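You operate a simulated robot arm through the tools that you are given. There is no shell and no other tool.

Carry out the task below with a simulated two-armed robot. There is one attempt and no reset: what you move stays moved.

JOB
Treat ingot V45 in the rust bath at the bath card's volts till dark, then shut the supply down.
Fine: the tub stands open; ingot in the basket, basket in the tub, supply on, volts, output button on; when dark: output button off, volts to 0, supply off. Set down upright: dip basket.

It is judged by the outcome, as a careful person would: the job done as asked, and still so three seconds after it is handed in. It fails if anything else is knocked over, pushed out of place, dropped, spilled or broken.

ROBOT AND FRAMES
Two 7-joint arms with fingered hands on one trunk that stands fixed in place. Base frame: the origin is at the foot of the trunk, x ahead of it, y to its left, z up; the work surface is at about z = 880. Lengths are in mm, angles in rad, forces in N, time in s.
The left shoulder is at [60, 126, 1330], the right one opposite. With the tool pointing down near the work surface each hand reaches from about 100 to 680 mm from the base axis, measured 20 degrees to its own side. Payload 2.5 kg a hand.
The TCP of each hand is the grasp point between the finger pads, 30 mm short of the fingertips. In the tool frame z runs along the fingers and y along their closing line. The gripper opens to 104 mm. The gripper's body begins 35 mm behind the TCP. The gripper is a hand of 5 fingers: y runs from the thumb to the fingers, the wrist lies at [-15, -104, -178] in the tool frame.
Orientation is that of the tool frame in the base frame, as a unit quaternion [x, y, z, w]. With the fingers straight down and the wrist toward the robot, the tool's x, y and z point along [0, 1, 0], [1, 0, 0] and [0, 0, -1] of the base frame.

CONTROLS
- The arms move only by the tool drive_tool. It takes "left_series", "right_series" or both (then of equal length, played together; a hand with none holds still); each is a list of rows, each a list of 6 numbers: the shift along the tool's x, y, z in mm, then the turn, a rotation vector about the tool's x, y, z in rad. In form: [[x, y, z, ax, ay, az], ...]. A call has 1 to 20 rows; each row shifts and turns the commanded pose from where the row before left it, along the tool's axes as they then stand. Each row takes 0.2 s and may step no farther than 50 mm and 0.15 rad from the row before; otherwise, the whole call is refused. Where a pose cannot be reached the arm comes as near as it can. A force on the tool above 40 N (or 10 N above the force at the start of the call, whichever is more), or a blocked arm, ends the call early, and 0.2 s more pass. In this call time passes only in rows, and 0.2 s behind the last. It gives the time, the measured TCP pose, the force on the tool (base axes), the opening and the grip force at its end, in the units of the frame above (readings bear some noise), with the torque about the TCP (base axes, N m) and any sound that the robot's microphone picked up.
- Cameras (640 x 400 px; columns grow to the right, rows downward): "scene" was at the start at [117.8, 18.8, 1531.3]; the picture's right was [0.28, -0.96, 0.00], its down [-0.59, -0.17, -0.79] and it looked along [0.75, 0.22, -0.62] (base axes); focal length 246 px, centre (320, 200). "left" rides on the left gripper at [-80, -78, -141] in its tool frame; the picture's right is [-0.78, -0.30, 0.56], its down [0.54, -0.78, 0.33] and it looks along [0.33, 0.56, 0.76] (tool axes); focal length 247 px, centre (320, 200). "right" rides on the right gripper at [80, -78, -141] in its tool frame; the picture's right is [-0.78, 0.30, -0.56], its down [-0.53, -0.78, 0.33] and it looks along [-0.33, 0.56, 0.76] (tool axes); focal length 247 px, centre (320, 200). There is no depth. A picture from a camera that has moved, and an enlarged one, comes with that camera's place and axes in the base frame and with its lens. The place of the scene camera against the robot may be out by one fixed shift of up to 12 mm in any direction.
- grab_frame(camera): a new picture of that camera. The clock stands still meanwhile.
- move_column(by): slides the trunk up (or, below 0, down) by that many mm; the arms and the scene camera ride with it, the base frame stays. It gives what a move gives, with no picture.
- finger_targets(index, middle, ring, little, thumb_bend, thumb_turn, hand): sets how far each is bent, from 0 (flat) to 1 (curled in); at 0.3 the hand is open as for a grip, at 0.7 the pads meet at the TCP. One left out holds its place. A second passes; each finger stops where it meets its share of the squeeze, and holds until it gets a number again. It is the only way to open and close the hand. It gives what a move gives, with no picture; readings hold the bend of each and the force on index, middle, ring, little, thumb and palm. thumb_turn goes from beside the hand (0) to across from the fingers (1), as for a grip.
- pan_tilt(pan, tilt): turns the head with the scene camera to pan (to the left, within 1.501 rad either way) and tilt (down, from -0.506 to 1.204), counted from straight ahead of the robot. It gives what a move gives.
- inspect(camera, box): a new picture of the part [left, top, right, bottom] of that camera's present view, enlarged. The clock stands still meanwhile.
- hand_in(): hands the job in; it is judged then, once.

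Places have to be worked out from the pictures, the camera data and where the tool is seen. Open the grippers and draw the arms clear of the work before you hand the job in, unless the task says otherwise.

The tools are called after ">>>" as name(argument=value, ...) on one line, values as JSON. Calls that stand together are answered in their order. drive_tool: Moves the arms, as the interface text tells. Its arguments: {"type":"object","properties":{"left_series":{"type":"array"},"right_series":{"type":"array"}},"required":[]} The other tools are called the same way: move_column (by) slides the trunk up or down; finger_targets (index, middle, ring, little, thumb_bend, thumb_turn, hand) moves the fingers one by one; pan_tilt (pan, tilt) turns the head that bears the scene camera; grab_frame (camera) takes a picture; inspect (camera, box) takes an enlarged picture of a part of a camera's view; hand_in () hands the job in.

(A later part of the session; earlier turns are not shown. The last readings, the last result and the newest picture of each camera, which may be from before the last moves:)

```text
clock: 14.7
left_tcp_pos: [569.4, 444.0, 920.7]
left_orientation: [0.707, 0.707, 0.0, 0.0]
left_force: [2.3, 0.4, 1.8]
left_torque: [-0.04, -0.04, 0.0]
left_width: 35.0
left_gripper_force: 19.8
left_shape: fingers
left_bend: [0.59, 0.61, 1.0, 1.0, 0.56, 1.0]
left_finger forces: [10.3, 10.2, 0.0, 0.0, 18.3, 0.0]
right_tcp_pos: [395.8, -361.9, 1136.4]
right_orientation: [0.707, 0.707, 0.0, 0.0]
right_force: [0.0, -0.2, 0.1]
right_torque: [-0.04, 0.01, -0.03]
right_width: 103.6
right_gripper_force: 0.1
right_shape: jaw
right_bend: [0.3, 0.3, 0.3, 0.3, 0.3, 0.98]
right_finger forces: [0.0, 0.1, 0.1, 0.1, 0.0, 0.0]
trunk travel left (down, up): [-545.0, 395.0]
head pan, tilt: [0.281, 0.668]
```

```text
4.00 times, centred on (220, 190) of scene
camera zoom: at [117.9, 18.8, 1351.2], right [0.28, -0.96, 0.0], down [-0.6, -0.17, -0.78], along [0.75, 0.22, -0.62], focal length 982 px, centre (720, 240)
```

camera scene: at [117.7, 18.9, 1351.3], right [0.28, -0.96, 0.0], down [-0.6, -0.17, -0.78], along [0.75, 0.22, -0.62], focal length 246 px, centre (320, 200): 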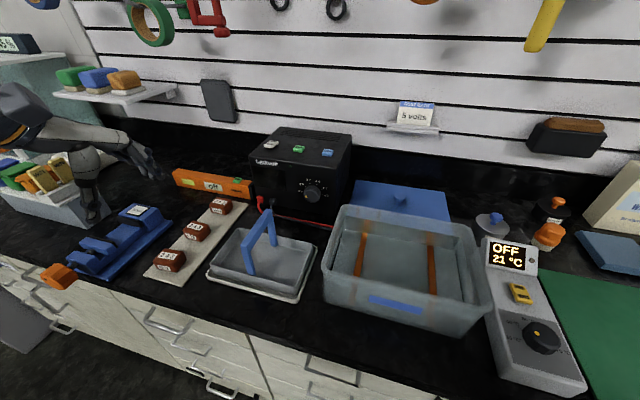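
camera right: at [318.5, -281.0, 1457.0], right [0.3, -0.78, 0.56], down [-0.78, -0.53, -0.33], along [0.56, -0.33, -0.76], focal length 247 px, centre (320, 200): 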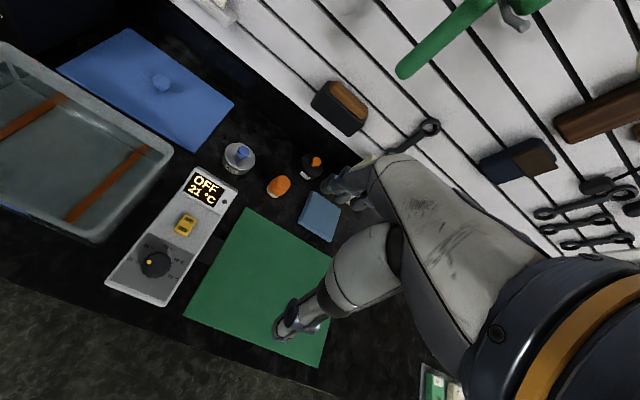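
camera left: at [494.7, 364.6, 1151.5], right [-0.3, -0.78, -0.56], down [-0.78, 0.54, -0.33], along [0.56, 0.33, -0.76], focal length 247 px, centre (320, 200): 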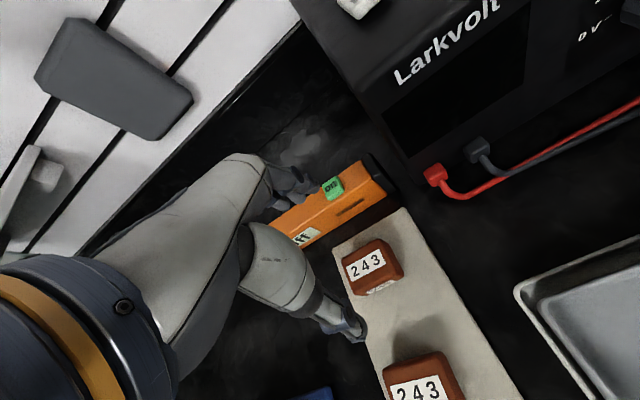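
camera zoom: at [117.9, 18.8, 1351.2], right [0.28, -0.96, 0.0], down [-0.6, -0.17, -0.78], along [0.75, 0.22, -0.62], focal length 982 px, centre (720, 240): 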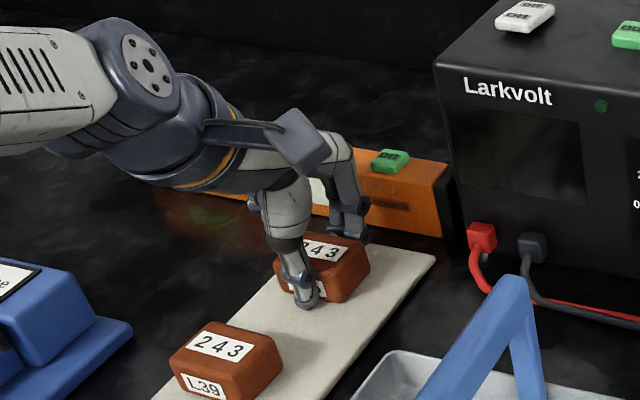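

V45 is gripped (about 20 N). I lift it gently 120 mm and look.

>>> drive_tool(left_series=[[0, 0, -10, 0, 0, 0], [0, 0, -20, 0, 0, 0], [0, 0, -30, 0, 0, 0], [0, 0, -30, 0, 0, 0], [0, 0, -30, 0, 0, 0]])

>>> inspect(camera="scene", box=[160, 110, 280, 260])

>>> grab_frame(camera="left")

```text
clock: 15.9
left_tcp_pos: [571.1, 445.1, 1039.5]
left_orientation: [0.707, 0.707, -0.001, 0.001]
left_force: [-0.7, 0.3, -4.1]
left_torque: [-0.01, -0.05, -0.02]
left_width: 34.9
left_gripper_force: 18.1
left_shape: fingers
left_bend: [0.59, 0.61, 1.0, 1.0, 0.56, 1.0]
left_finger forces: [9.2, 9.2, 0.1, 0.0, 18.5, 0.0]
right_tcp_pos: [395.2, -361.3, 1135.7]
right_orientation: [0.707, 0.707, 0.0, 0.0]
right_force: [0.5, 0.4, 0.0]
right_torque: [-0.02, 0.01, -0.03]
right_width: 103.6
right_gripper_force: 0.1
right_shape: jaw
right_bend: [0.3, 0.3, 0.3, 0.3, 0.3, 0.98]
right_finger forces: [0.0, 0.0, 0.0, 0.0, 0.0, 0.1]
trunk travel left (down, up): [-545.0, 395.0]
head pan, tilt: [0.281, 0.668]
```

```text
2.67 times, centred on (220, 185) of scene
camera zoom: at [118.0, 19.0, 1351.2], right [0.28, -0.96, 0.0], down [-0.6, -0.17, -0.78], along [0.75, 0.22, -0.62], focal length 655 px, centre (587, 240)
```

zoom: 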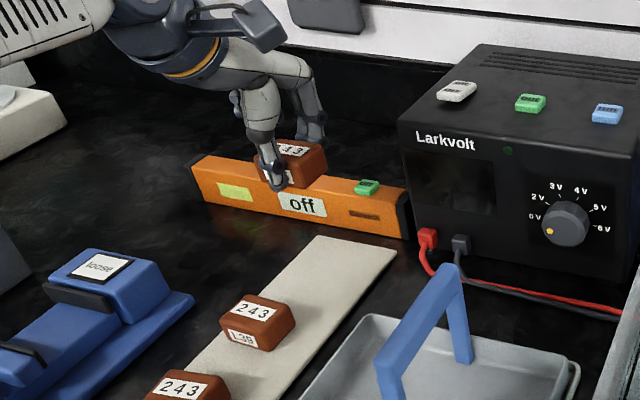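

```text
taken
camera left: at [493.7, 364.0, 1180.4], right [-0.3, -0.78, -0.56], down [-0.78, 0.53, -0.33], along [0.55, 0.33, -0.76], focal length 247 px, centre (320, 200)
```

left: 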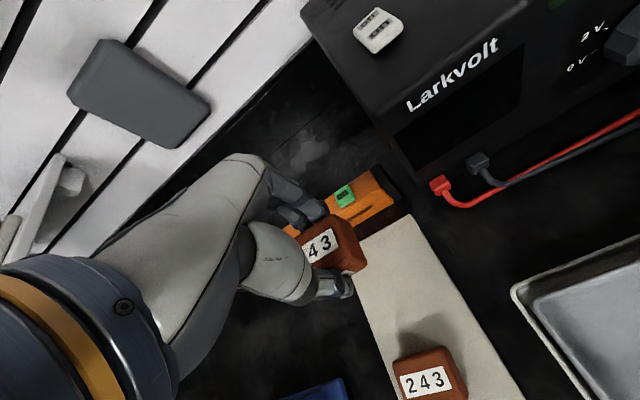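

Ingot weighs ~4 N and is held well. Basket rim works out at x 373–492, y 141–338, z≈911, handle bar at y≈238.5, z≈995. I carry the ingot over the left half of the basket and go down part way.

>>> drive_tool(left_series=[[-33, -28, 0, 0, 0, 0], [-33, -28, 0, 0, 0, 0], [-33, -28, 0, 0, 0, 0], [-33, -28, 0, 0, 0, 0], [-31, -27, 0, 0, 0, 0], [0, 0, 25, 0, 0, 0], [0, 0, 25, 0, 0, 0]])

>>> grab_frame(camera="left")

>>> inspect(camera="scene", box=[190, 170, 350, 310])

```text
clock: 17.5
left_tcp_pos: [431.2, 281.0, 990.5]
left_orientation: [0.708, 0.707, 0.0, 0.0]
left_force: [-0.2, -0.1, -4.6]
left_torque: [0.0, -0.04, 0.02]
left_width: 35.3
left_gripper_force: 18.0
left_shape: fingers
left_bend: [0.59, 0.61, 1.0, 1.0, 0.56, 1.0]
left_finger forces: [9.1, 9.1, 0.0, 0.0, 18.4, 0.1]
right_tcp_pos: [395.5, -362.0, 1136.4]
right_orientation: [0.707, 0.707, 0.001, 0.0]
right_force: [0.6, -0.9, -0.2]
right_torque: [0.03, -0.03, -0.01]
right_width: 103.5
right_gripper_force: 0.0
right_shape: jaw
right_bend: [0.3, 0.3, 0.3, 0.3, 0.3, 0.98]
right_finger forces: [0.1, 0.1, 0.1, 0.1, 0.0, 0.1]
trunk travel left (down, up): [-545.0, 395.0]
head pan, tilt: [0.281, 0.668]
```

```text
taken
camera left: at [354.8, 201.1, 1130.3], right [-0.3, -0.78, -0.56], down [-0.78, 0.53, -0.33], along [0.56, 0.33, -0.76], focal length 247 px, centre (320, 200)
```

left: 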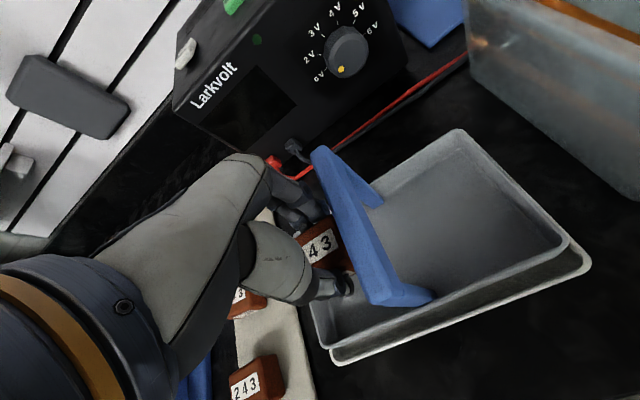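

```text
2.86 times, centred on (270, 240) of scene
camera zoom: at [118.2, 19.2, 1351.2], right [0.28, -0.96, 0.0], down [-0.6, -0.17, -0.78], along [0.75, 0.22, -0.62], focal length 702 px, centre (463, 86)
```

zoom: 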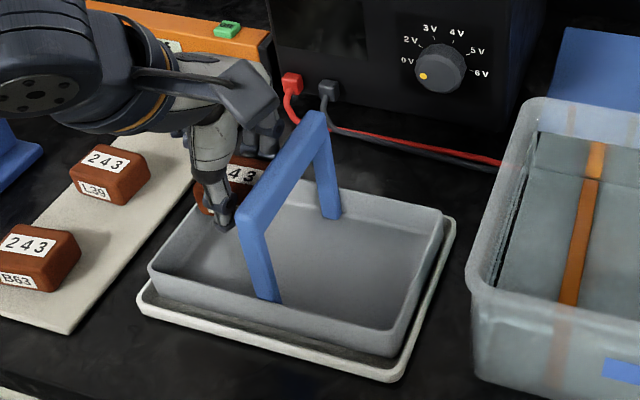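

The ingot is beside the handle with a few mm clearance; I shift 4 mm further from the bar and descend to just above the basket floor.

>>> drive_tool(left_series=[[4, 1, 0, 0, 0, 0], [0, 0, 20, 0, 0, 0], [0, 0, 20, 0, 0, 0], [0, 0, 15, 0, 0, 0], [0, 0, 6, 0, 0, 0]])

>>> grab_frame(camera="left")

>>> inspect(camera="scene", box=[190, 170, 350, 310])

```text
clock: 18.7
left_tcp_pos: [432.9, 285.4, 925.9]
left_orientation: [0.707, 0.707, 0.0, 0.0]
left_force: [0.7, 0.4, -4.3]
left_torque: [-0.04, -0.01, 0.01]
left_width: 35.4
left_gripper_force: 18.8
left_shape: fingers
left_bend: [0.59, 0.61, 1.0, 1.0, 0.56, 1.0]
left_finger forces: [9.2, 9.0, 0.1, 0.0, 18.3, 0.0]
right_tcp_pos: [394.7, -361.1, 1135.8]
right_orientation: [0.707, 0.707, 0.0, 0.0]
right_force: [0.8, 0.0, 0.4]
right_torque: [0.01, 0.04, -0.01]
right_width: 104.0
right_gripper_force: 0.1
right_shape: jaw
right_bend: [0.3, 0.3, 0.3, 0.3, 0.3, 0.98]
right_finger forces: [0.1, 0.1, 0.0, 0.1, 0.0, 0.0]
trunk travel left (down, up): [-545.0, 395.0]
head pan, tilt: [0.281, 0.668]
```

```text
taken
camera left: at [355.9, 205.7, 1068.8], right [-0.3, -0.78, -0.56], down [-0.78, 0.53, -0.33], along [0.56, 0.33, -0.76], focal length 247 px, centre (320, 200)
```

left: 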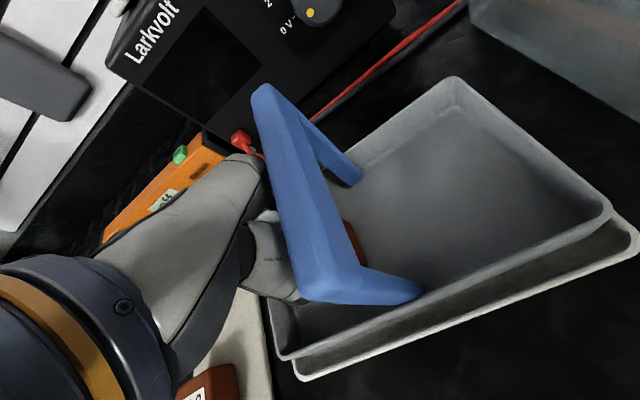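

```text
2.86 times, centred on (270, 240) of scene
camera zoom: at [118.1, 19.1, 1351.2], right [0.28, -0.96, 0.0], down [-0.6, -0.17, -0.78], along [0.75, 0.22, -0.62], focal length 702 px, centre (463, 86)
```

zoom: 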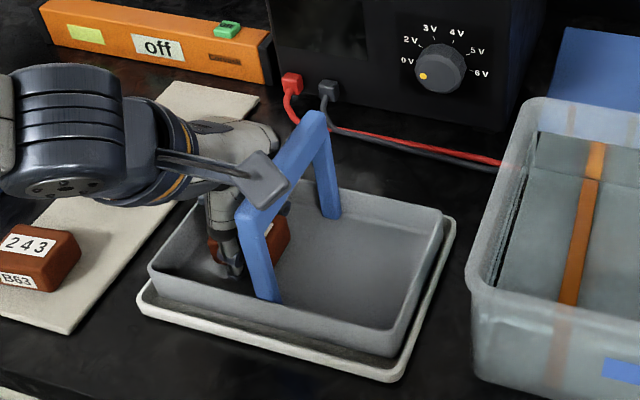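

No contact yet (force still just the ingot's weight). I go down in small steps until the ingot touches the basket floor.

>>> drive_tool(left_series=[[0, 0, 2, 0, 0, 0], [0, 0, 2, 0, 0, 0]])

```text
clock: 19.3
left_tcp_pos: [433.2, 286.9, 924.7]
left_orientation: [0.707, 0.707, 0.0, 0.0]
left_force: [-0.3, 0.0, -3.1]
left_torque: [0.0, 0.0, -0.03]
left_width: 35.5
left_gripper_force: 18.5
left_shape: fingers
left_bend: [0.59, 0.61, 1.0, 1.0, 0.56, 1.0]
left_finger forces: [9.3, 9.3, 0.0, 0.0, 18.9, 0.0]
right_tcp_pos: [395.5, -361.3, 1136.0]
right_orientation: [0.707, 0.708, -0.001, 0.001]
right_force: [-0.2, 0.1, -0.2]
right_torque: [0.03, 0.0, 0.0]
right_width: 103.9
right_gripper_force: 0.1
right_shape: jaw
right_bend: [0.3, 0.3, 0.3, 0.3, 0.3, 0.98]
right_finger forces: [0.0, 0.0, 0.0, 0.0, 0.0, 0.0]
trunk travel left (down, up): [-545.0, 395.0]
head pan, tilt: [0.281, 0.668]
```

>>> drive_tool(left_series=[[0, 0, 2, 0, 0, 0], [0, 0, 1, 0, 0, 0]])

```text
clock: 19.9
left_tcp_pos: [432.4, 286.2, 923.6]
left_orientation: [0.708, 0.706, 0.002, 0.002]
left_force: [-0.6, 0.8, 8.4]
left_torque: [0.01, 0.08, 0.01]
left_width: 35.1
left_gripper_force: 19.3
left_shape: fingers
left_bend: [0.6, 0.61, 1.0, 1.0, 0.56, 1.0]
left_finger forces: [9.4, 9.5, 0.0, 0.1, 20.2, 0.1]
right_tcp_pos: [394.1, -360.2, 1136.3]
right_orientation: [0.707, 0.707, 0.0, 0.0]
right_force: [-0.3, 0.4, -0.1]
right_torque: [0.01, 0.03, -0.02]
right_width: 103.8
right_gripper_force: 0.0
right_shape: jaw
right_bend: [0.3, 0.3, 0.3, 0.3, 0.3, 0.98]
right_finger forces: [0.0, 0.0, 0.0, 0.1, 0.0, 0.0]
trunk travel left (down, up): [-545.0, 395.0]
head pan, tilt: [0.281, 0.668]
```

Contact with the basket floor (force turned to +8 N). I open the fingers a little to release the ingot.

>>> finger_targets(hand="left", index=0.5, middle=0.5, thumb_bend=0.48)

>>> inspect(camera="scene", box=[190, 170, 350, 310])

```text
clock: 20.9
left_tcp_pos: [431.4, 285.5, 922.7]
left_orientation: [0.707, 0.707, 0.001, 0.001]
left_force: [-1.9, -0.2, 12.0]
left_torque: [0.01, -0.32, -0.02]
left_width: 53.8
left_gripper_force: 6.0
left_shape: fingers
left_bend: [0.5, 0.52, 1.0, 1.0, 0.48, 1.0]
left_finger forces: [3.5, 8.4, 0.1, 0.0, 0.0, 0.0]
right_tcp_pos: [394.6, -360.1, 1136.3]
right_orientation: [0.707, 0.707, 0.0, 0.0]
right_force: [0.0, -0.5, 0.4]
right_torque: [-0.02, 0.01, 0.02]
right_width: 103.5
right_gripper_force: 0.1
right_shape: jaw
right_bend: [0.3, 0.3, 0.3, 0.3, 0.3, 0.98]
right_finger forces: [0.1, 0.0, 0.0, 0.1, 0.1, 0.0]
trunk travel left (down, up): [-545.0, 395.0]
head pan, tilt: [0.281, 0.668]
```

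```text
2.86 times, centred on (270, 240) of scene
camera zoom: at [116.6, 18.2, 1351.4], right [0.28, -0.96, 0.0], down [-0.59, -0.17, -0.79], along [0.75, 0.22, -0.62], focal length 702 px, centre (463, 86)
```

zoom: 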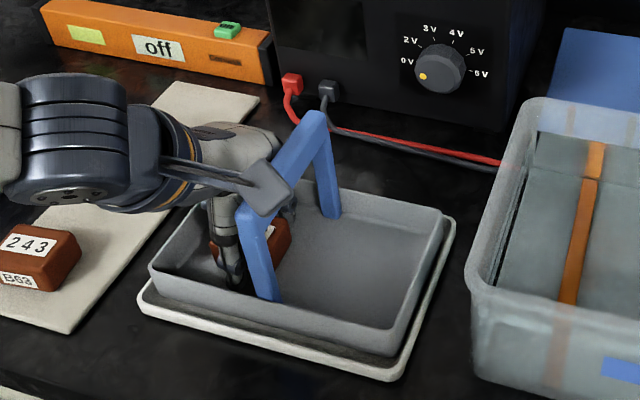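

The fingertips press the basket floor while opening; the thumb is free. I raise straight up slowly to unload and clear.

>>> drive_tool(left_series=[[0, 0, -4, 0, 0, 0], [0, 0, -4, 0, 0, 0]])

>>> grab_frame(camera="left")

```text
clock: 21.5
left_tcp_pos: [430.8, 286.7, 928.2]
left_orientation: [0.707, 0.707, -0.001, -0.002]
left_force: [0.4, -0.3, -0.7]
left_torque: [-0.01, 0.0, -0.01]
left_width: 54.6
left_gripper_force: 0.0
left_shape: fingers
left_bend: [0.5, 0.5, 1.0, 1.0, 0.48, 1.0]
left_finger forces: [0.1, 0.0, 0.1, 0.0, 0.1, 0.0]
right_tcp_pos: [395.0, -361.8, 1136.0]
right_orientation: [0.707, 0.707, -0.001, 0.001]
right_force: [0.3, 0.5, 0.4]
right_torque: [0.02, 0.0, 0.03]
right_width: 103.5
right_gripper_force: 0.1
right_shape: jaw
right_bend: [0.3, 0.3, 0.3, 0.3, 0.3, 0.98]
right_finger forces: [0.0, 0.1, 0.0, 0.0, 0.0, 0.0]
trunk travel left (down, up): [-545.0, 395.0]
head pan, tilt: [0.281, 0.668]
```

```text
taken
camera left: at [355.4, 205.3, 1069.6], right [-0.3, -0.78, -0.56], down [-0.78, 0.54, -0.33], along [0.55, 0.33, -0.76], focal length 247 px, centre (320, 200)
```

left: 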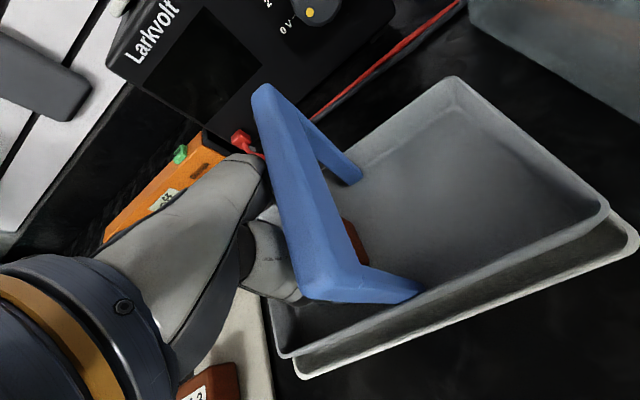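

All finger forces are zero; the ingot is released. I raise the hand straight up clear of the handle.

>>> drive_tool(left_series=[[0, 0, -20, 0, 0, 0], [0, 0, -40, 0, 0, 0], [0, 0, -40, 0, 0, 0], [0, 0, -40, 0, 0, 0], [0, 0, -40, 0, 0, 0]])

>>> grab_frame(camera="left")

>>> inspect(camera="scene", box=[190, 170, 350, 310])

```text
clock: 22.7
left_tcp_pos: [431.7, 285.1, 1110.2]
left_orientation: [0.708, 0.706, 0.0, 0.0]
left_force: [0.2, 0.5, 0.2]
left_torque: [-0.01, 0.01, -0.01]
left_width: 54.6
left_gripper_force: 0.0
left_shape: fingers
left_bend: [0.5, 0.5, 1.0, 1.0, 0.48, 1.0]
left_finger forces: [0.1, 0.1, 0.0, 0.0, 0.0, 0.0]
right_tcp_pos: [393.7, -361.9, 1135.7]
right_orientation: [0.707, 0.707, -0.001, 0.0]
right_force: [0.7, 0.4, 0.2]
right_torque: [0.03, -0.02, 0.0]
right_width: 103.9
right_gripper_force: 0.1
right_shape: jaw
right_bend: [0.3, 0.3, 0.3, 0.3, 0.3, 0.98]
right_finger forces: [0.1, 0.1, 0.0, 0.0, 0.0, 0.1]
trunk travel left (down, up): [-545.0, 395.0]
head pan, tilt: [0.281, 0.668]
```

```text
taken
camera left: at [355.6, 205.1, 1251.3], right [-0.3, -0.78, -0.56], down [-0.78, 0.54, -0.33], along [0.56, 0.33, -0.76], focal length 247 px, centre (320, 200)
```

left: 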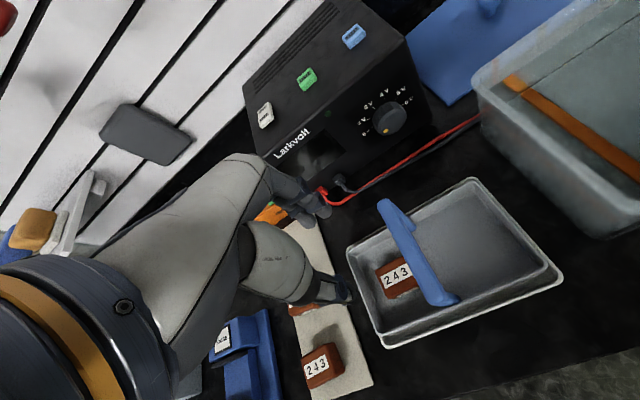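

```text
2.86 times, centred on (270, 240) of scene
camera zoom: at [117.6, 18.7, 1351.2], right [0.28, -0.96, 0.0], down [-0.6, -0.17, -0.78], along [0.75, 0.22, -0.62], focal length 702 px, centre (463, 86)
```

zoom: 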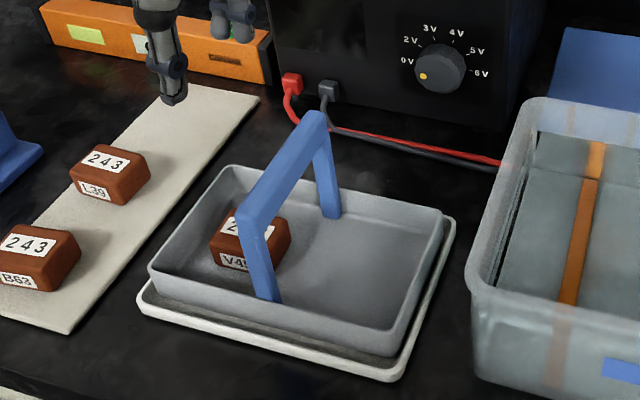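

V45 lies in the basket beside the handle. Now I rotate the left hand 90° about the vertical so it can pinch the handle bar across y.

>>> drive_tool(left_series=[[0, 0, 0, 0, 0, 0.1428], [0, 0, 0, 0, 0, 0.1428], [0, 0, 0, 0, 0, 0.1428], [0, 0, 0, 0, 0, 0.1428], [0, 0, 0, 0, 0, 0.1428], [0, 0, 0, 0, 0, 0.1428], [0, 0, 0, 0, 0, 0.1428], [0, 0, 0, 0, 0, 0.1428], [0, 0, 0, 0, 0, 0.1428], [0, 0, 0, 0, 0, 0.1428], [0, 0, 0, 0, 0, 0.1428]])

>>> grab_frame(camera="left")

>>> grab_frame(camera="scene")

```text
clock: 25.1
left_tcp_pos: [432.8, 285.1, 1108.7]
left_orientation: [1.0, -0.002, 0.001, 0.001]
left_force: [-0.4, 0.0, 0.1]
left_torque: [-0.02, 0.0, -0.01]
left_width: 54.7
left_gripper_force: 0.1
left_shape: fingers
left_bend: [0.5, 0.5, 1.0, 1.0, 0.48, 1.0]
left_finger forces: [0.0, 0.0, 0.0, 0.1, 0.0, 0.0]
right_tcp_pos: [394.5, -361.0, 1137.0]
right_orientation: [0.707, 0.707, -0.001, 0.0]
right_force: [-0.5, 0.3, 0.0]
right_torque: [-0.02, 0.04, 0.01]
right_width: 103.6
right_gripper_force: 0.1
right_shape: jaw
right_bend: [0.3, 0.3, 0.3, 0.3, 0.3, 0.98]
right_finger forces: [0.1, 0.1, 0.0, 0.1, 0.0, 0.0]
trunk travel left (down, up): [-545.0, 395.0]
head pan, tilt: [0.281, 0.668]
```

```text
taken
camera left: at [354.0, 362.7, 1250.4], right [-0.77, 0.3, -0.56], down [0.54, 0.77, -0.33], along [0.33, -0.56, -0.76], focal length 247 px, centre (320, 200)
```

left: 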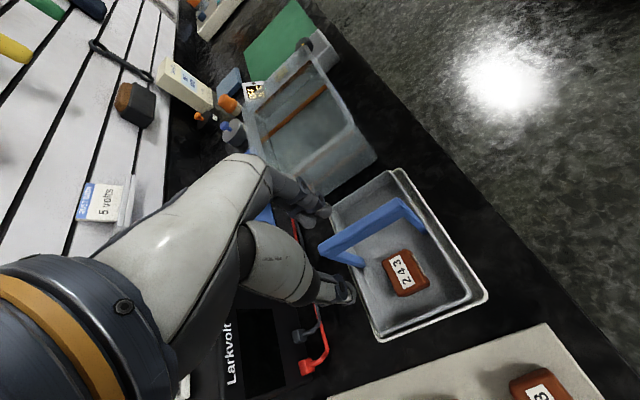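

```text
taken
camera scene: at [117.9, 18.8, 1351.2], right [0.28, -0.96, 0.0], down [-0.6, -0.17, -0.78], along [0.75, 0.22, -0.62], focal length 246 px, centre (320, 200)
```

scene: 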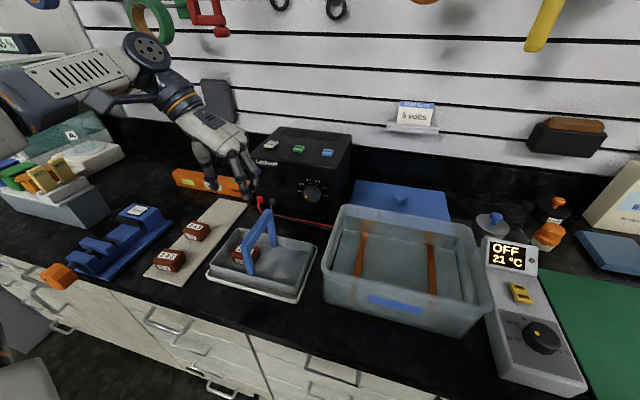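

The hand turned as planned. I zoom this new viewpoint to fix the handle bar and the tub's position.

>>> inspect(camera="left", box=[300, 160, 500, 340])

>>> inspect(camera="left", box=[220, 50, 400, 200])

```text
2.22 times, centred on (400, 250) of left
camera zoom: at [354.0, 362.7, 1250.4], right [-0.77, 0.3, -0.56], down [0.54, 0.77, -0.33], along [0.33, -0.56, -0.76], focal length 549 px, centre (142, 89)
```

zoom: 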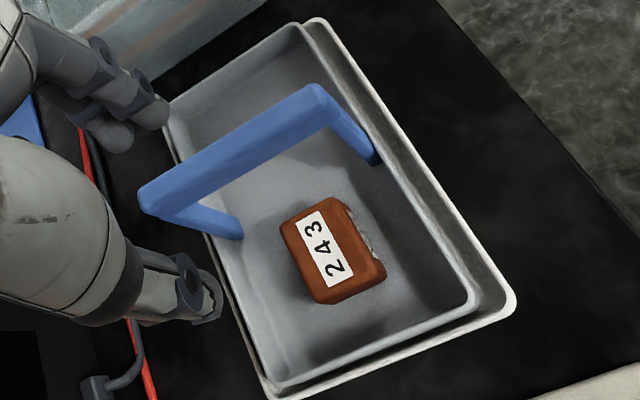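

```text
2.67 times, centred on (310, 125) of left
camera zoom: at [354.0, 362.7, 1250.4], right [-0.77, 0.3, -0.56], down [0.54, 0.77, -0.33], along [0.33, -0.56, -0.76], focal length 659 px, centre (347, 400)
```

zoom: 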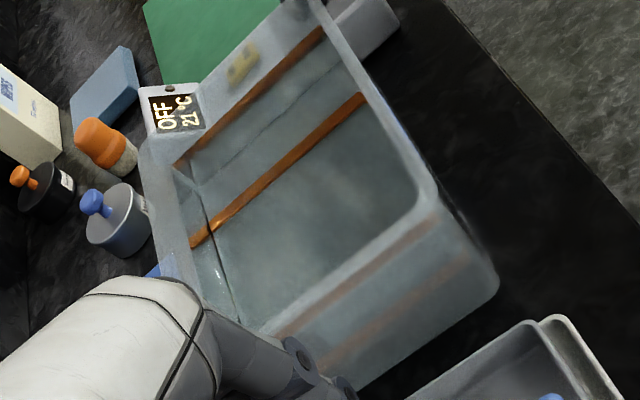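

Bar is at y≈240, x 381–481, top z≈995. I centre the hand over it and descend to grip height.

>>> drive_tool(left_series=[[-1, 23, 0, 0, 0, 0], [-1, 22, 0, 0, 0, 0], [0, 0, 30, 0, 0, 0], [0, 0, 30, 0, 0, 0], [0, 0, 30, 0, 0, 0]])

>>> inspect(camera="left", box=[220, 140, 460, 340])

>>> inspect(camera="scene", box=[190, 150, 350, 310])

```text
clock: 26.3
left_tcp_pos: [431.0, 240.1, 1018.7]
left_orientation: [1.0, 0.0, 0.0, 0.0]
left_force: [0.2, -0.6, 0.1]
left_torque: [-0.03, 0.03, 0.02]
left_width: 54.7
left_gripper_force: 0.2
left_shape: fingers
left_bend: [0.5, 0.5, 1.0, 1.0, 0.48, 1.0]
left_finger forces: [0.1, 0.1, 0.1, 0.0, 0.1, 0.0]
right_tcp_pos: [395.4, -360.7, 1136.0]
right_orientation: [0.707, 0.707, -0.001, -0.001]
right_force: [0.8, 0.4, -0.8]
right_torque: [0.0, 0.02, 0.0]
right_width: 103.6
right_gripper_force: 0.0
right_shape: jaw
right_bend: [0.3, 0.3, 0.3, 0.3, 0.3, 0.98]
right_finger forces: [0.1, 0.0, 0.0, 0.0, 0.0, 0.1]
trunk travel left (down, up): [-545.0, 395.0]
head pan, tilt: [0.281, 0.668]
```

```text
2.00 times, centred on (340, 240) of left
camera zoom: at [351.9, 318.2, 1160.2], right [-0.78, 0.3, -0.56], down [0.54, 0.78, -0.33], along [0.33, -0.56, -0.76], focal length 494 px, centre (280, 120)
```

zoom: 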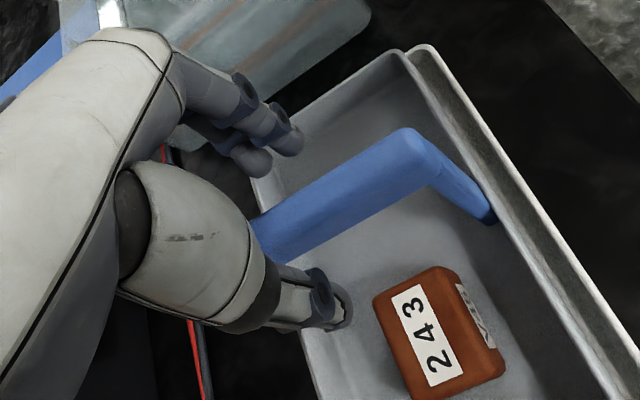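

```text
2.50 times, centred on (270, 230) of scene
camera zoom: at [117.9, 19.0, 1351.3], right [0.28, -0.96, 0.0], down [-0.6, -0.17, -0.78], along [0.75, 0.22, -0.62], focal length 614 px, centre (445, 125)
```

zoom: 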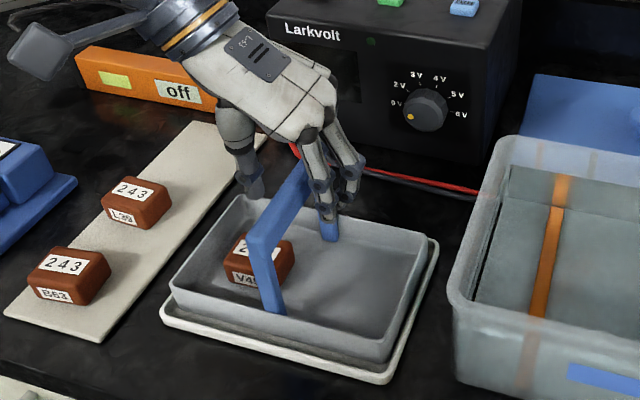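

The fingers straddle the bar evenly. I go down to grip height z≈985 and close.

>>> drive_tool(left_series=[[0, 0, 17, 0, 0, 0], [0, 0, 16, 0, 0, 0]])

>>> inspect(camera="left", box=[220, 140, 460, 340])

>>> inspect(camera="scene", box=[190, 150, 350, 310])

```text
clock: 26.9
left_tcp_pos: [431.2, 237.9, 991.0]
left_orientation: [1.0, -0.001, 0.005, 0.001]
left_force: [-0.6, -2.9, 18.2]
left_torque: [0.04, -0.45, -0.08]
left_width: 54.2
left_gripper_force: 11.4
left_shape: fingers
left_bend: [0.5, 0.5, 1.0, 1.0, 0.48, 1.0]
left_finger forces: [0.0, 0.1, 20.9, 0.0, 0.1, 0.0]
right_tcp_pos: [393.8, -362.5, 1136.3]
right_orientation: [0.707, 0.707, 0.0, 0.0]
right_force: [0.1, -0.7, 0.3]
right_torque: [-0.02, -0.01, 0.0]
right_width: 103.7
right_gripper_force: 0.1
right_shape: jaw
right_bend: [0.3, 0.3, 0.3, 0.3, 0.3, 0.98]
right_finger forces: [0.0, 0.0, 0.0, 0.0, 0.1, 0.0]
trunk travel left (down, up): [-545.0, 395.0]
head pan, tilt: [0.281, 0.668]
```

```text
2.00 times, centred on (340, 240) of left
camera zoom: at [351.1, 316.3, 1131.0], right [-0.77, 0.29, -0.57], down [0.54, 0.78, -0.33], along [0.34, -0.56, -0.76], focal length 494 px, centre (280, 120)
```

zoom: 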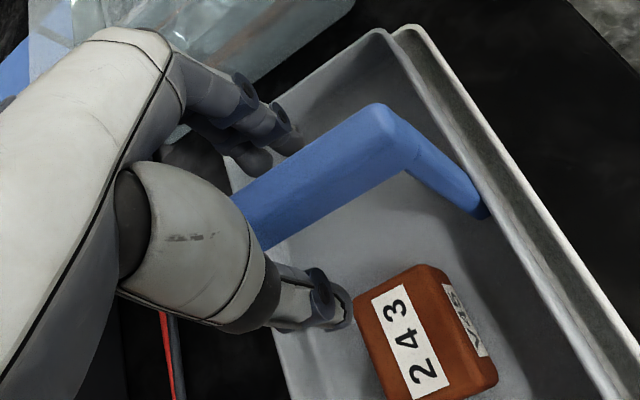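

```text
2.50 times, centred on (270, 230) of scene
camera zoom: at [116.2, 17.6, 1351.9], right [0.28, -0.96, 0.0], down [-0.59, -0.17, -0.79], along [0.75, 0.22, -0.62], focal length 614 px, centre (445, 125)
```

zoom: 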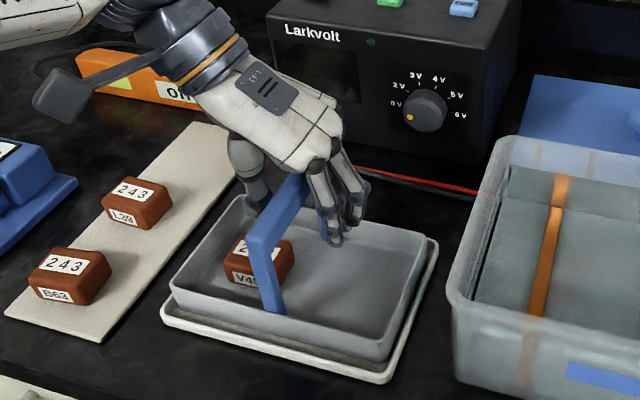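

The curled ring finger presses on the bar top (21 N). I go up, uncurl ring and little beside the others, and come down again.

>>> drive_tool(left_series=[[0, 0, -15, 0, 0, 0], [0, 0, -25, 0, 0, 0]])

>>> finger_targets(hand="left", ring=0.48, little=0.48)

>>> inspect(camera="left", box=[220, 140, 460, 340])

>>> inspect(camera="scene", box=[190, 150, 350, 310])

```text
clock: 27.5
left_tcp_pos: [429.3, 241.7, 1026.3]
left_orientation: [1.0, 0.0, -0.001, 0.0]
left_force: [-0.4, -0.6, 0.3]
left_torque: [-0.02, 0.02, -0.02]
left_width: 54.5
left_gripper_force: 0.1
left_shape: fingers
left_bend: [0.5, 0.5, 1.0, 1.0, 0.48, 1.0]
left_finger forces: [0.0, 0.0, 0.1, 0.1, 0.1, 0.0]
right_tcp_pos: [395.9, -361.6, 1136.6]
right_orientation: [0.707, 0.707, 0.0, 0.0]
right_force: [0.3, 0.1, 0.8]
right_torque: [0.02, -0.02, 0.01]
right_width: 103.7
right_gripper_force: 0.0
right_shape: jaw
right_bend: [0.3, 0.3, 0.3, 0.3, 0.3, 0.98]
right_finger forces: [0.0, 0.0, 0.1, 0.0, 0.1, 0.1]
trunk travel left (down, up): [-545.0, 395.0]
head pan, tilt: [0.281, 0.668]
```

```text
clock: 28.5
left_tcp_pos: [430.2, 240.8, 1026.2]
left_orientation: [1.0, 0.0, 0.0, 0.0]
left_force: [1.0, 0.5, 0.8]
left_torque: [-0.01, 0.0, -0.01]
left_width: 54.4
left_gripper_force: 0.0
left_shape: fingers
left_bend: [0.5, 0.5, 0.48, 0.48, 0.48, 1.0]
left_finger forces: [0.1, 0.0, 0.0, 0.0, 0.0, 0.0]
right_tcp_pos: [394.4, -361.2, 1135.5]
right_orientation: [0.708, 0.707, 0.0, 0.0]
right_force: [0.2, 0.0, -0.1]
right_torque: [-0.01, -0.04, 0.0]
right_width: 103.9
right_gripper_force: 0.1
right_shape: jaw
right_bend: [0.3, 0.3, 0.3, 0.3, 0.3, 0.98]
right_finger forces: [0.1, 0.1, 0.0, 0.0, 0.0, 0.1]
trunk travel left (down, up): [-545.0, 395.0]
head pan, tilt: [0.281, 0.668]
```

```text
2.00 times, centred on (340, 240) of left
camera zoom: at [351.7, 317.6, 1167.4], right [-0.78, 0.3, -0.56], down [0.54, 0.78, -0.33], along [0.33, -0.56, -0.76], focal length 494 px, centre (280, 120)
```

zoom: 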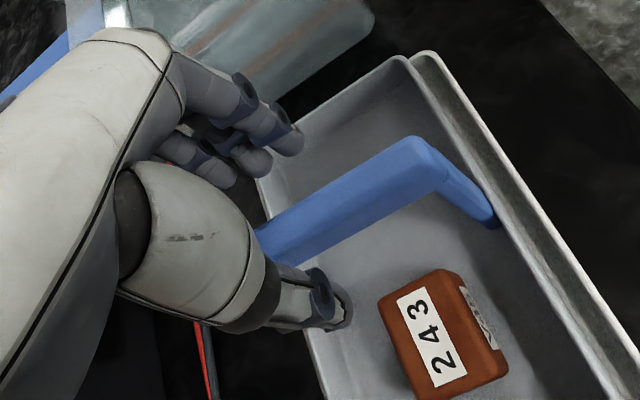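

```text
2.50 times, centred on (270, 230) of scene
camera zoom: at [117.9, 18.9, 1351.2], right [0.28, -0.96, 0.0], down [-0.6, -0.17, -0.78], along [0.75, 0.22, -0.62], focal length 614 px, centre (445, 125)
```

zoom: 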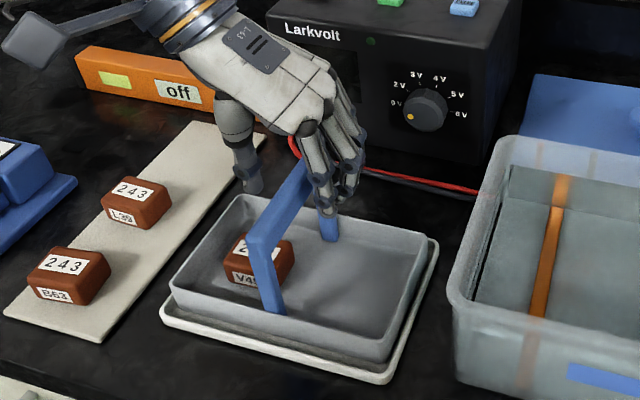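

All fingers now hang beside the bar. I descend to z≈985.

>>> drive_tool(left_series=[[0, 0, 20, 0, 0, 0], [0, 0, 12, 0, 0, 0], [0, 0, 9, 0, 0, 0]])

>>> inspect(camera="left", box=[220, 140, 460, 340])

```text
clock: 29.3
left_tcp_pos: [429.8, 240.8, 984.4]
left_orientation: [1.0, 0.0, 0.0, 0.0]
left_force: [0.7, -0.2, 0.6]
left_torque: [0.0, 0.02, 0.02]
left_width: 54.5
left_gripper_force: 0.0
left_shape: fingers
left_bend: [0.5, 0.5, 0.48, 0.48, 0.48, 1.0]
left_finger forces: [0.0, 0.0, 0.0, 0.1, 0.1, 0.0]
right_tcp_pos: [394.8, -361.7, 1137.0]
right_orientation: [0.707, 0.707, 0.0, 0.0]
right_force: [0.1, -0.5, 0.1]
right_torque: [0.04, 0.0, -0.02]
right_width: 103.9
right_gripper_force: 0.1
right_shape: jaw
right_bend: [0.3, 0.3, 0.3, 0.3, 0.3, 0.98]
right_finger forces: [0.0, 0.0, 0.0, 0.0, 0.0, 0.1]
trunk travel left (down, up): [-545.0, 395.0]
head pan, tilt: [0.281, 0.668]
```

```text
2.00 times, centred on (340, 240) of left
camera zoom: at [351.2, 317.8, 1126.4], right [-0.78, 0.3, -0.56], down [0.53, 0.78, -0.33], along [0.33, -0.56, -0.76], focal length 494 px, centre (280, 120)
```

zoom: 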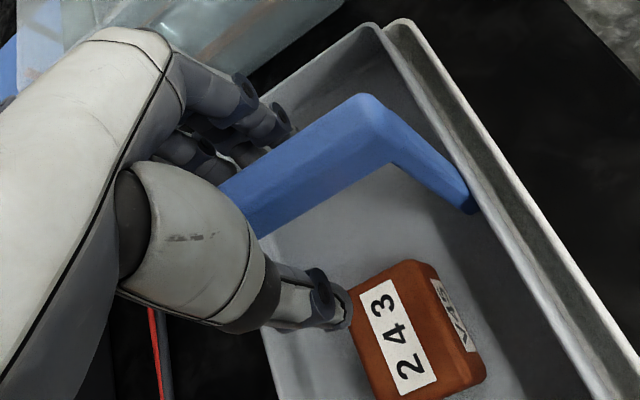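

No contact during descent. I close thumb, index and middle on the bar.

>>> finger_targets(hand="left", index=0.95, middle=0.95, thumb_bend=0.95)

>>> inspect(camera="left", box=[220, 140, 460, 340])

>>> inspect(camera="scene", box=[190, 150, 350, 310])

```text
clock: 30.3
left_tcp_pos: [429.8, 240.8, 984.5]
left_orientation: [1.0, 0.0, -0.001, 0.0]
left_force: [-0.3, 2.6, -6.6]
left_torque: [0.08, 0.06, -0.13]
left_width: 0.0
left_gripper_force: 10.7
left_shape: fingers
left_bend: [0.84, 0.83, 0.48, 0.48, 0.83, 1.0]
left_finger forces: [0.0, 6.5, 0.1, 0.1, 14.8, 0.0]
right_tcp_pos: [395.1, -360.3, 1135.9]
right_orientation: [0.707, 0.707, -0.001, 0.001]
right_force: [-1.0, 1.0, 0.5]
right_torque: [0.0, -0.02, 0.0]
right_width: 103.7
right_gripper_force: 0.0
right_shape: jaw
right_bend: [0.3, 0.3, 0.3, 0.3, 0.3, 0.98]
right_finger forces: [0.1, 0.0, 0.0, 0.0, 0.0, 0.0]
trunk travel left (down, up): [-545.0, 395.0]
head pan, tilt: [0.281, 0.668]
```

```text
2.00 times, centred on (340, 240) of left
camera zoom: at [351.5, 318.3, 1126.1], right [-0.78, 0.3, -0.56], down [0.53, 0.78, -0.33], along [0.33, -0.56, -0.76], focal length 494 px, centre (280, 120)
```

zoom: 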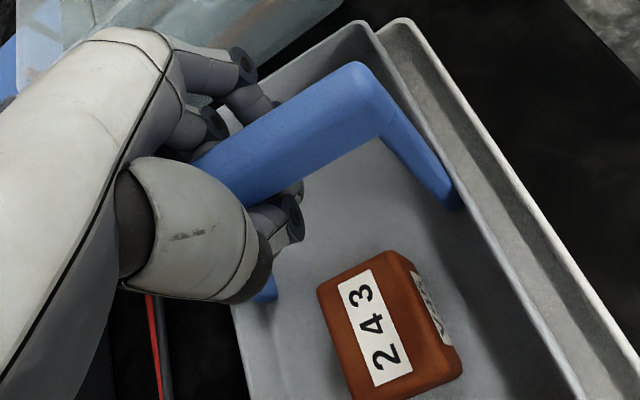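

```text
2.50 times, centred on (270, 230) of scene
camera zoom: at [118.2, 19.4, 1351.1], right [0.28, -0.96, 0.0], down [-0.6, -0.17, -0.78], along [0.75, 0.22, -0.62], focal length 614 px, centre (445, 125)
```

zoom: 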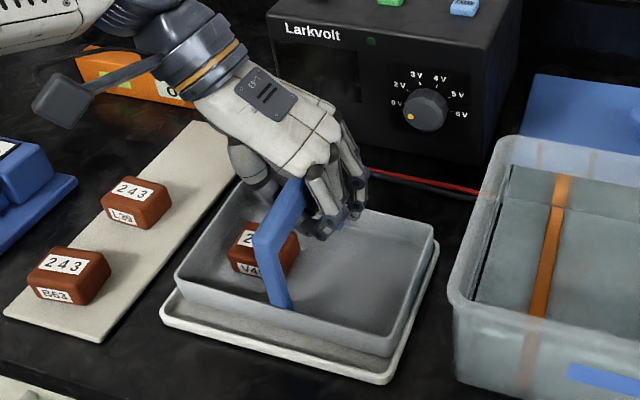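

The fingers have closed under the bar and lifted the basket slightly: the force shows ~6.6 N hanging on the hand, with the bar caged between thumb and fingers. I lift a little more, slowly, and check that it hangs level.

>>> drive_tool(left_series=[[0, 0, -4, 0, 0, 0], [0, 0, -6, 0, 0, 0], [0, 0, -6, 0, 0, 0]])

>>> inspect(camera="left", box=[220, 140, 460, 340])

>>> inspect(camera="scene", box=[190, 150, 350, 310])

```text
clock: 31.1
left_tcp_pos: [430.2, 239.9, 1001.3]
left_orientation: [1.0, 0.0, 0.0, 0.0]
left_force: [-0.5, 0.7, -5.5]
left_torque: [0.03, 0.07, 0.06]
left_width: 0.2
left_gripper_force: 3.6
left_shape: fingers
left_bend: [0.87, 0.94, 0.48, 0.48, 0.86, 1.0]
left_finger forces: [0.1, 7.0, 0.0, 0.0, 0.0, 0.0]
right_tcp_pos: [394.9, -361.0, 1136.0]
right_orientation: [0.707, 0.707, 0.0, 0.001]
right_force: [-0.1, 0.0, 0.0]
right_torque: [0.0, -0.02, 0.03]
right_width: 103.8
right_gripper_force: 0.0
right_shape: jaw
right_bend: [0.3, 0.3, 0.3, 0.3, 0.3, 0.98]
right_finger forces: [0.1, 0.0, 0.1, 0.0, 0.0, 0.1]
trunk travel left (down, up): [-545.0, 395.0]
head pan, tilt: [0.281, 0.668]
```

```text
2.00 times, centred on (340, 240) of left
camera zoom: at [351.6, 317.9, 1142.7], right [-0.78, 0.3, -0.56], down [0.54, 0.78, -0.33], along [0.33, -0.56, -0.76], focal length 494 px, centre (280, 120)
```

zoom: 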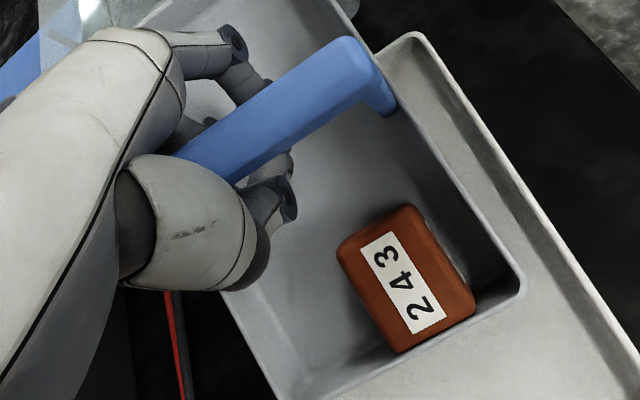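

```text
2.50 times, centred on (270, 230) of scene
camera zoom: at [118.1, 19.1, 1351.2], right [0.28, -0.96, 0.0], down [-0.6, -0.17, -0.78], along [0.75, 0.22, -0.62], focal length 614 px, centre (445, 125)
```

zoom: 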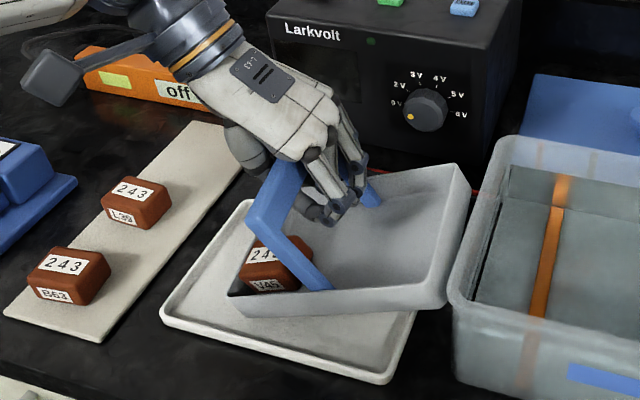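

The basket tipped to the left because V45 is off-centre and the bar rolls in the hand. I lower it straight back onto the tray before doing anything else.

>>> drive_tool(left_series=[[0, 0, 6, 0, 0, 0], [0, 0, 6, 0, 0, 0], [0, 0, 4, 0, 0, 0]])

>>> inspect(camera="scene", box=[190, 150, 350, 310])

>>> inspect(camera="left", box=[220, 140, 460, 340])

```text
clock: 31.9
left_tcp_pos: [431.7, 241.5, 986.1]
left_orientation: [1.0, 0.0, 0.0, 0.0]
left_force: [0.5, -0.7, -2.9]
left_torque: [0.03, 0.06, -0.02]
left_width: 0.0
left_gripper_force: 2.0
left_shape: fingers
left_bend: [0.88, 0.94, 0.48, 0.48, 0.86, 1.0]
left_finger forces: [0.0, 4.4, 0.0, 0.0, 0.1, 0.1]
right_tcp_pos: [394.6, -362.3, 1136.0]
right_orientation: [0.707, 0.707, 0.001, 0.0]
right_force: [0.3, 0.0, -0.5]
right_torque: [-0.01, -0.01, 0.01]
right_width: 103.7
right_gripper_force: 0.0
right_shape: jaw
right_bend: [0.3, 0.3, 0.3, 0.3, 0.3, 0.98]
right_finger forces: [0.1, 0.1, 0.1, 0.1, 0.0, 0.0]
trunk travel left (down, up): [-545.0, 395.0]
head pan, tilt: [0.281, 0.668]
```

```text
2.50 times, centred on (270, 230) of scene
camera zoom: at [118.0, 18.8, 1351.2], right [0.28, -0.96, 0.0], down [-0.6, -0.17, -0.78], along [0.75, 0.22, -0.62], focal length 614 px, centre (445, 125)
```

zoom: 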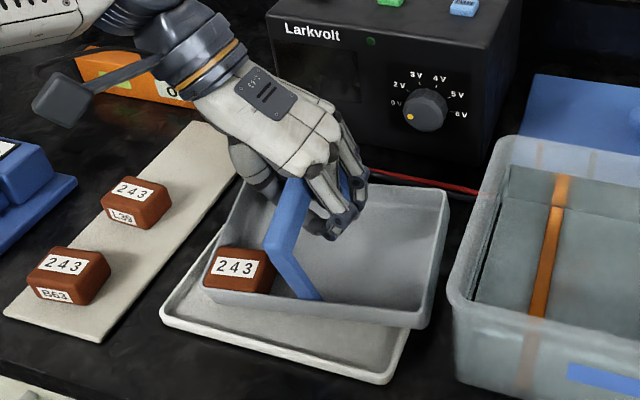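

```text
2.00 times, centred on (340, 240) of left
camera zoom: at [351.7, 318.3, 1126.4], right [-0.78, 0.3, -0.56], down [0.53, 0.78, -0.33], along [0.33, -0.56, -0.76], focal length 494 px, centre (280, 120)
```

zoom: 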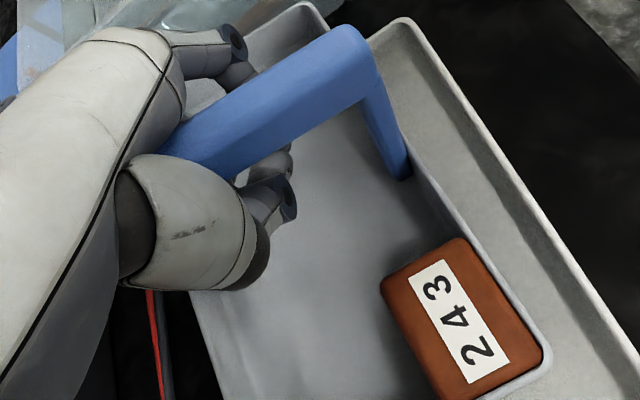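

The basket is nearly back down (2.9 N still carried), shifted toward the far side; the ingot slid to the near-left corner but is inside. I lower further until the load is off.

>>> drive_tool(left_series=[[0, 0, 4, 0, 0, 0], [0, 0, 4, 0, 0, 0]])

>>> inspect(camera="scene", box=[190, 150, 350, 310])

>>> inspect(camera="left", box=[220, 140, 460, 340])

```text
clock: 32.5
left_tcp_pos: [430.1, 241.1, 976.8]
left_orientation: [1.0, 0.001, 0.0, -0.001]
left_force: [1.4, -0.1, 0.4]
left_torque: [0.04, 0.04, -0.02]
left_width: 0.3
left_gripper_force: 1.1
left_shape: fingers
left_bend: [0.88, 0.94, 0.48, 0.48, 0.86, 1.0]
left_finger forces: [0.0, 0.5, 0.0, 0.6, 0.0, 0.0]
right_tcp_pos: [394.9, -361.4, 1135.9]
right_orientation: [0.707, 0.707, 0.0, 0.0]
right_force: [0.2, -0.1, 0.2]
right_torque: [-0.03, 0.0, 0.01]
right_width: 103.6
right_gripper_force: 0.1
right_shape: jaw
right_bend: [0.3, 0.3, 0.3, 0.3, 0.3, 0.98]
right_finger forces: [0.0, 0.0, 0.0, 0.0, 0.0, 0.1]
trunk travel left (down, up): [-545.0, 395.0]
head pan, tilt: [0.281, 0.668]
```

```text
2.50 times, centred on (270, 230) of scene
camera zoom: at [118.0, 18.8, 1351.2], right [0.28, -0.96, 0.0], down [-0.6, -0.17, -0.78], along [0.75, 0.22, -0.62], focal length 614 px, centre (445, 125)
```

zoom: 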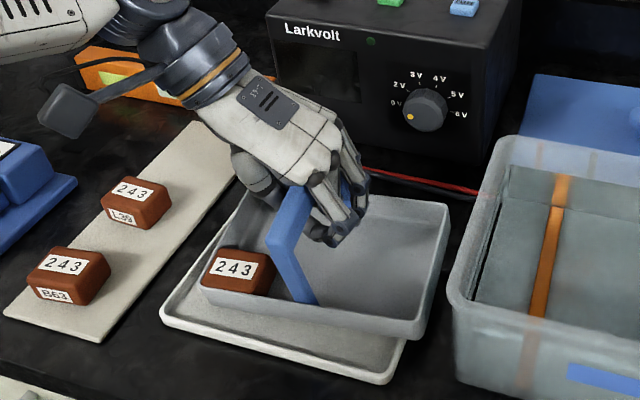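

```text
2.00 times, centred on (340, 240) of left
camera zoom: at [351.7, 318.1, 1118.3], right [-0.78, 0.3, -0.56], down [0.54, 0.78, -0.33], along [0.33, -0.56, -0.76], focal length 494 px, centre (280, 120)
```

zoom: 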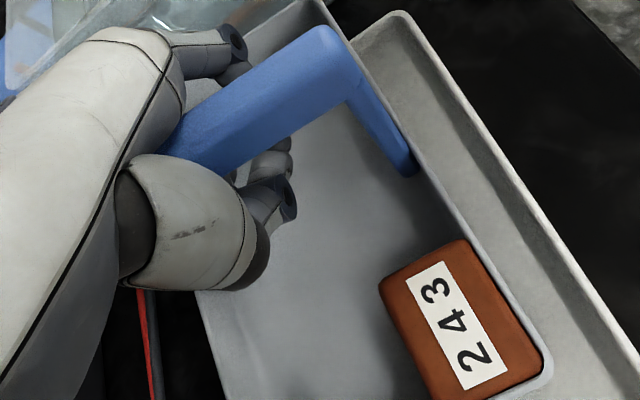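

The load is off the hand; the basket rests on the tray. I open the fingers to free the bar.

>>> finger_targets(hand="left", index=0.48, middle=0.48, thumb_bend=0.46)

>>> inspect(camera="scene", box=[190, 150, 350, 310])

>>> inspect(camera="left", box=[220, 140, 460, 340])

```text
clock: 33.5
left_tcp_pos: [430.0, 241.8, 977.3]
left_orientation: [1.0, 0.0, 0.0, 0.0]
left_force: [-0.6, 0.3, 0.0]
left_torque: [-0.01, -0.01, 0.01]
left_width: 58.9
left_gripper_force: 0.1
left_shape: fingers
left_bend: [0.48, 0.48, 0.48, 0.48, 0.46, 1.0]
left_finger forces: [0.1, 0.0, 0.0, 0.0, 0.0, 0.0]
right_tcp_pos: [395.4, -361.2, 1136.3]
right_orientation: [0.707, 0.707, 0.0, 0.001]
right_force: [-0.4, 0.3, -0.2]
right_torque: [-0.02, 0.0, 0.05]
right_width: 103.5
right_gripper_force: 0.1
right_shape: jaw
right_bend: [0.3, 0.3, 0.3, 0.3, 0.3, 0.98]
right_finger forces: [0.0, 0.0, 0.0, 0.0, 0.1, 0.0]
trunk travel left (down, up): [-545.0, 395.0]
head pan, tilt: [0.281, 0.668]
```

```text
2.50 times, centred on (270, 230) of scene
camera zoom: at [117.7, 18.9, 1351.2], right [0.28, -0.96, 0.0], down [-0.6, -0.17, -0.78], along [0.75, 0.22, -0.62], focal length 614 px, centre (445, 125)
```

zoom: 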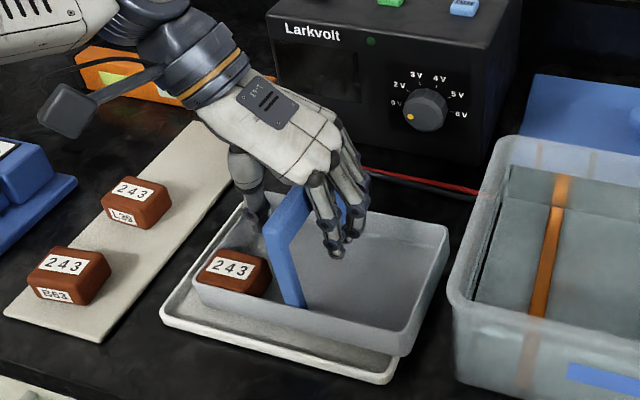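

```text
2.00 times, centred on (340, 240) of left
camera zoom: at [351.4, 318.3, 1118.4], right [-0.78, 0.3, -0.56], down [0.54, 0.78, -0.33], along [0.33, -0.56, -0.76], focal length 494 px, centre (280, 120)
```

zoom: 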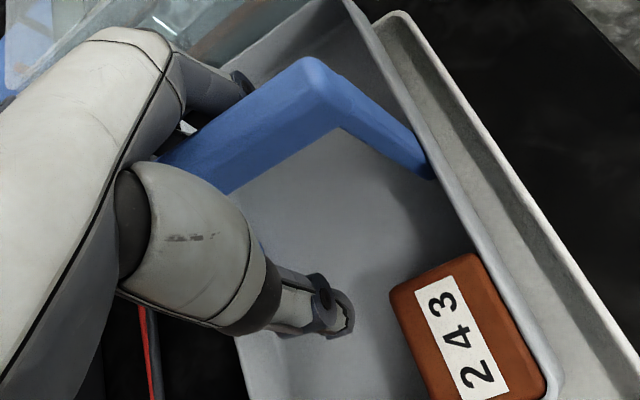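

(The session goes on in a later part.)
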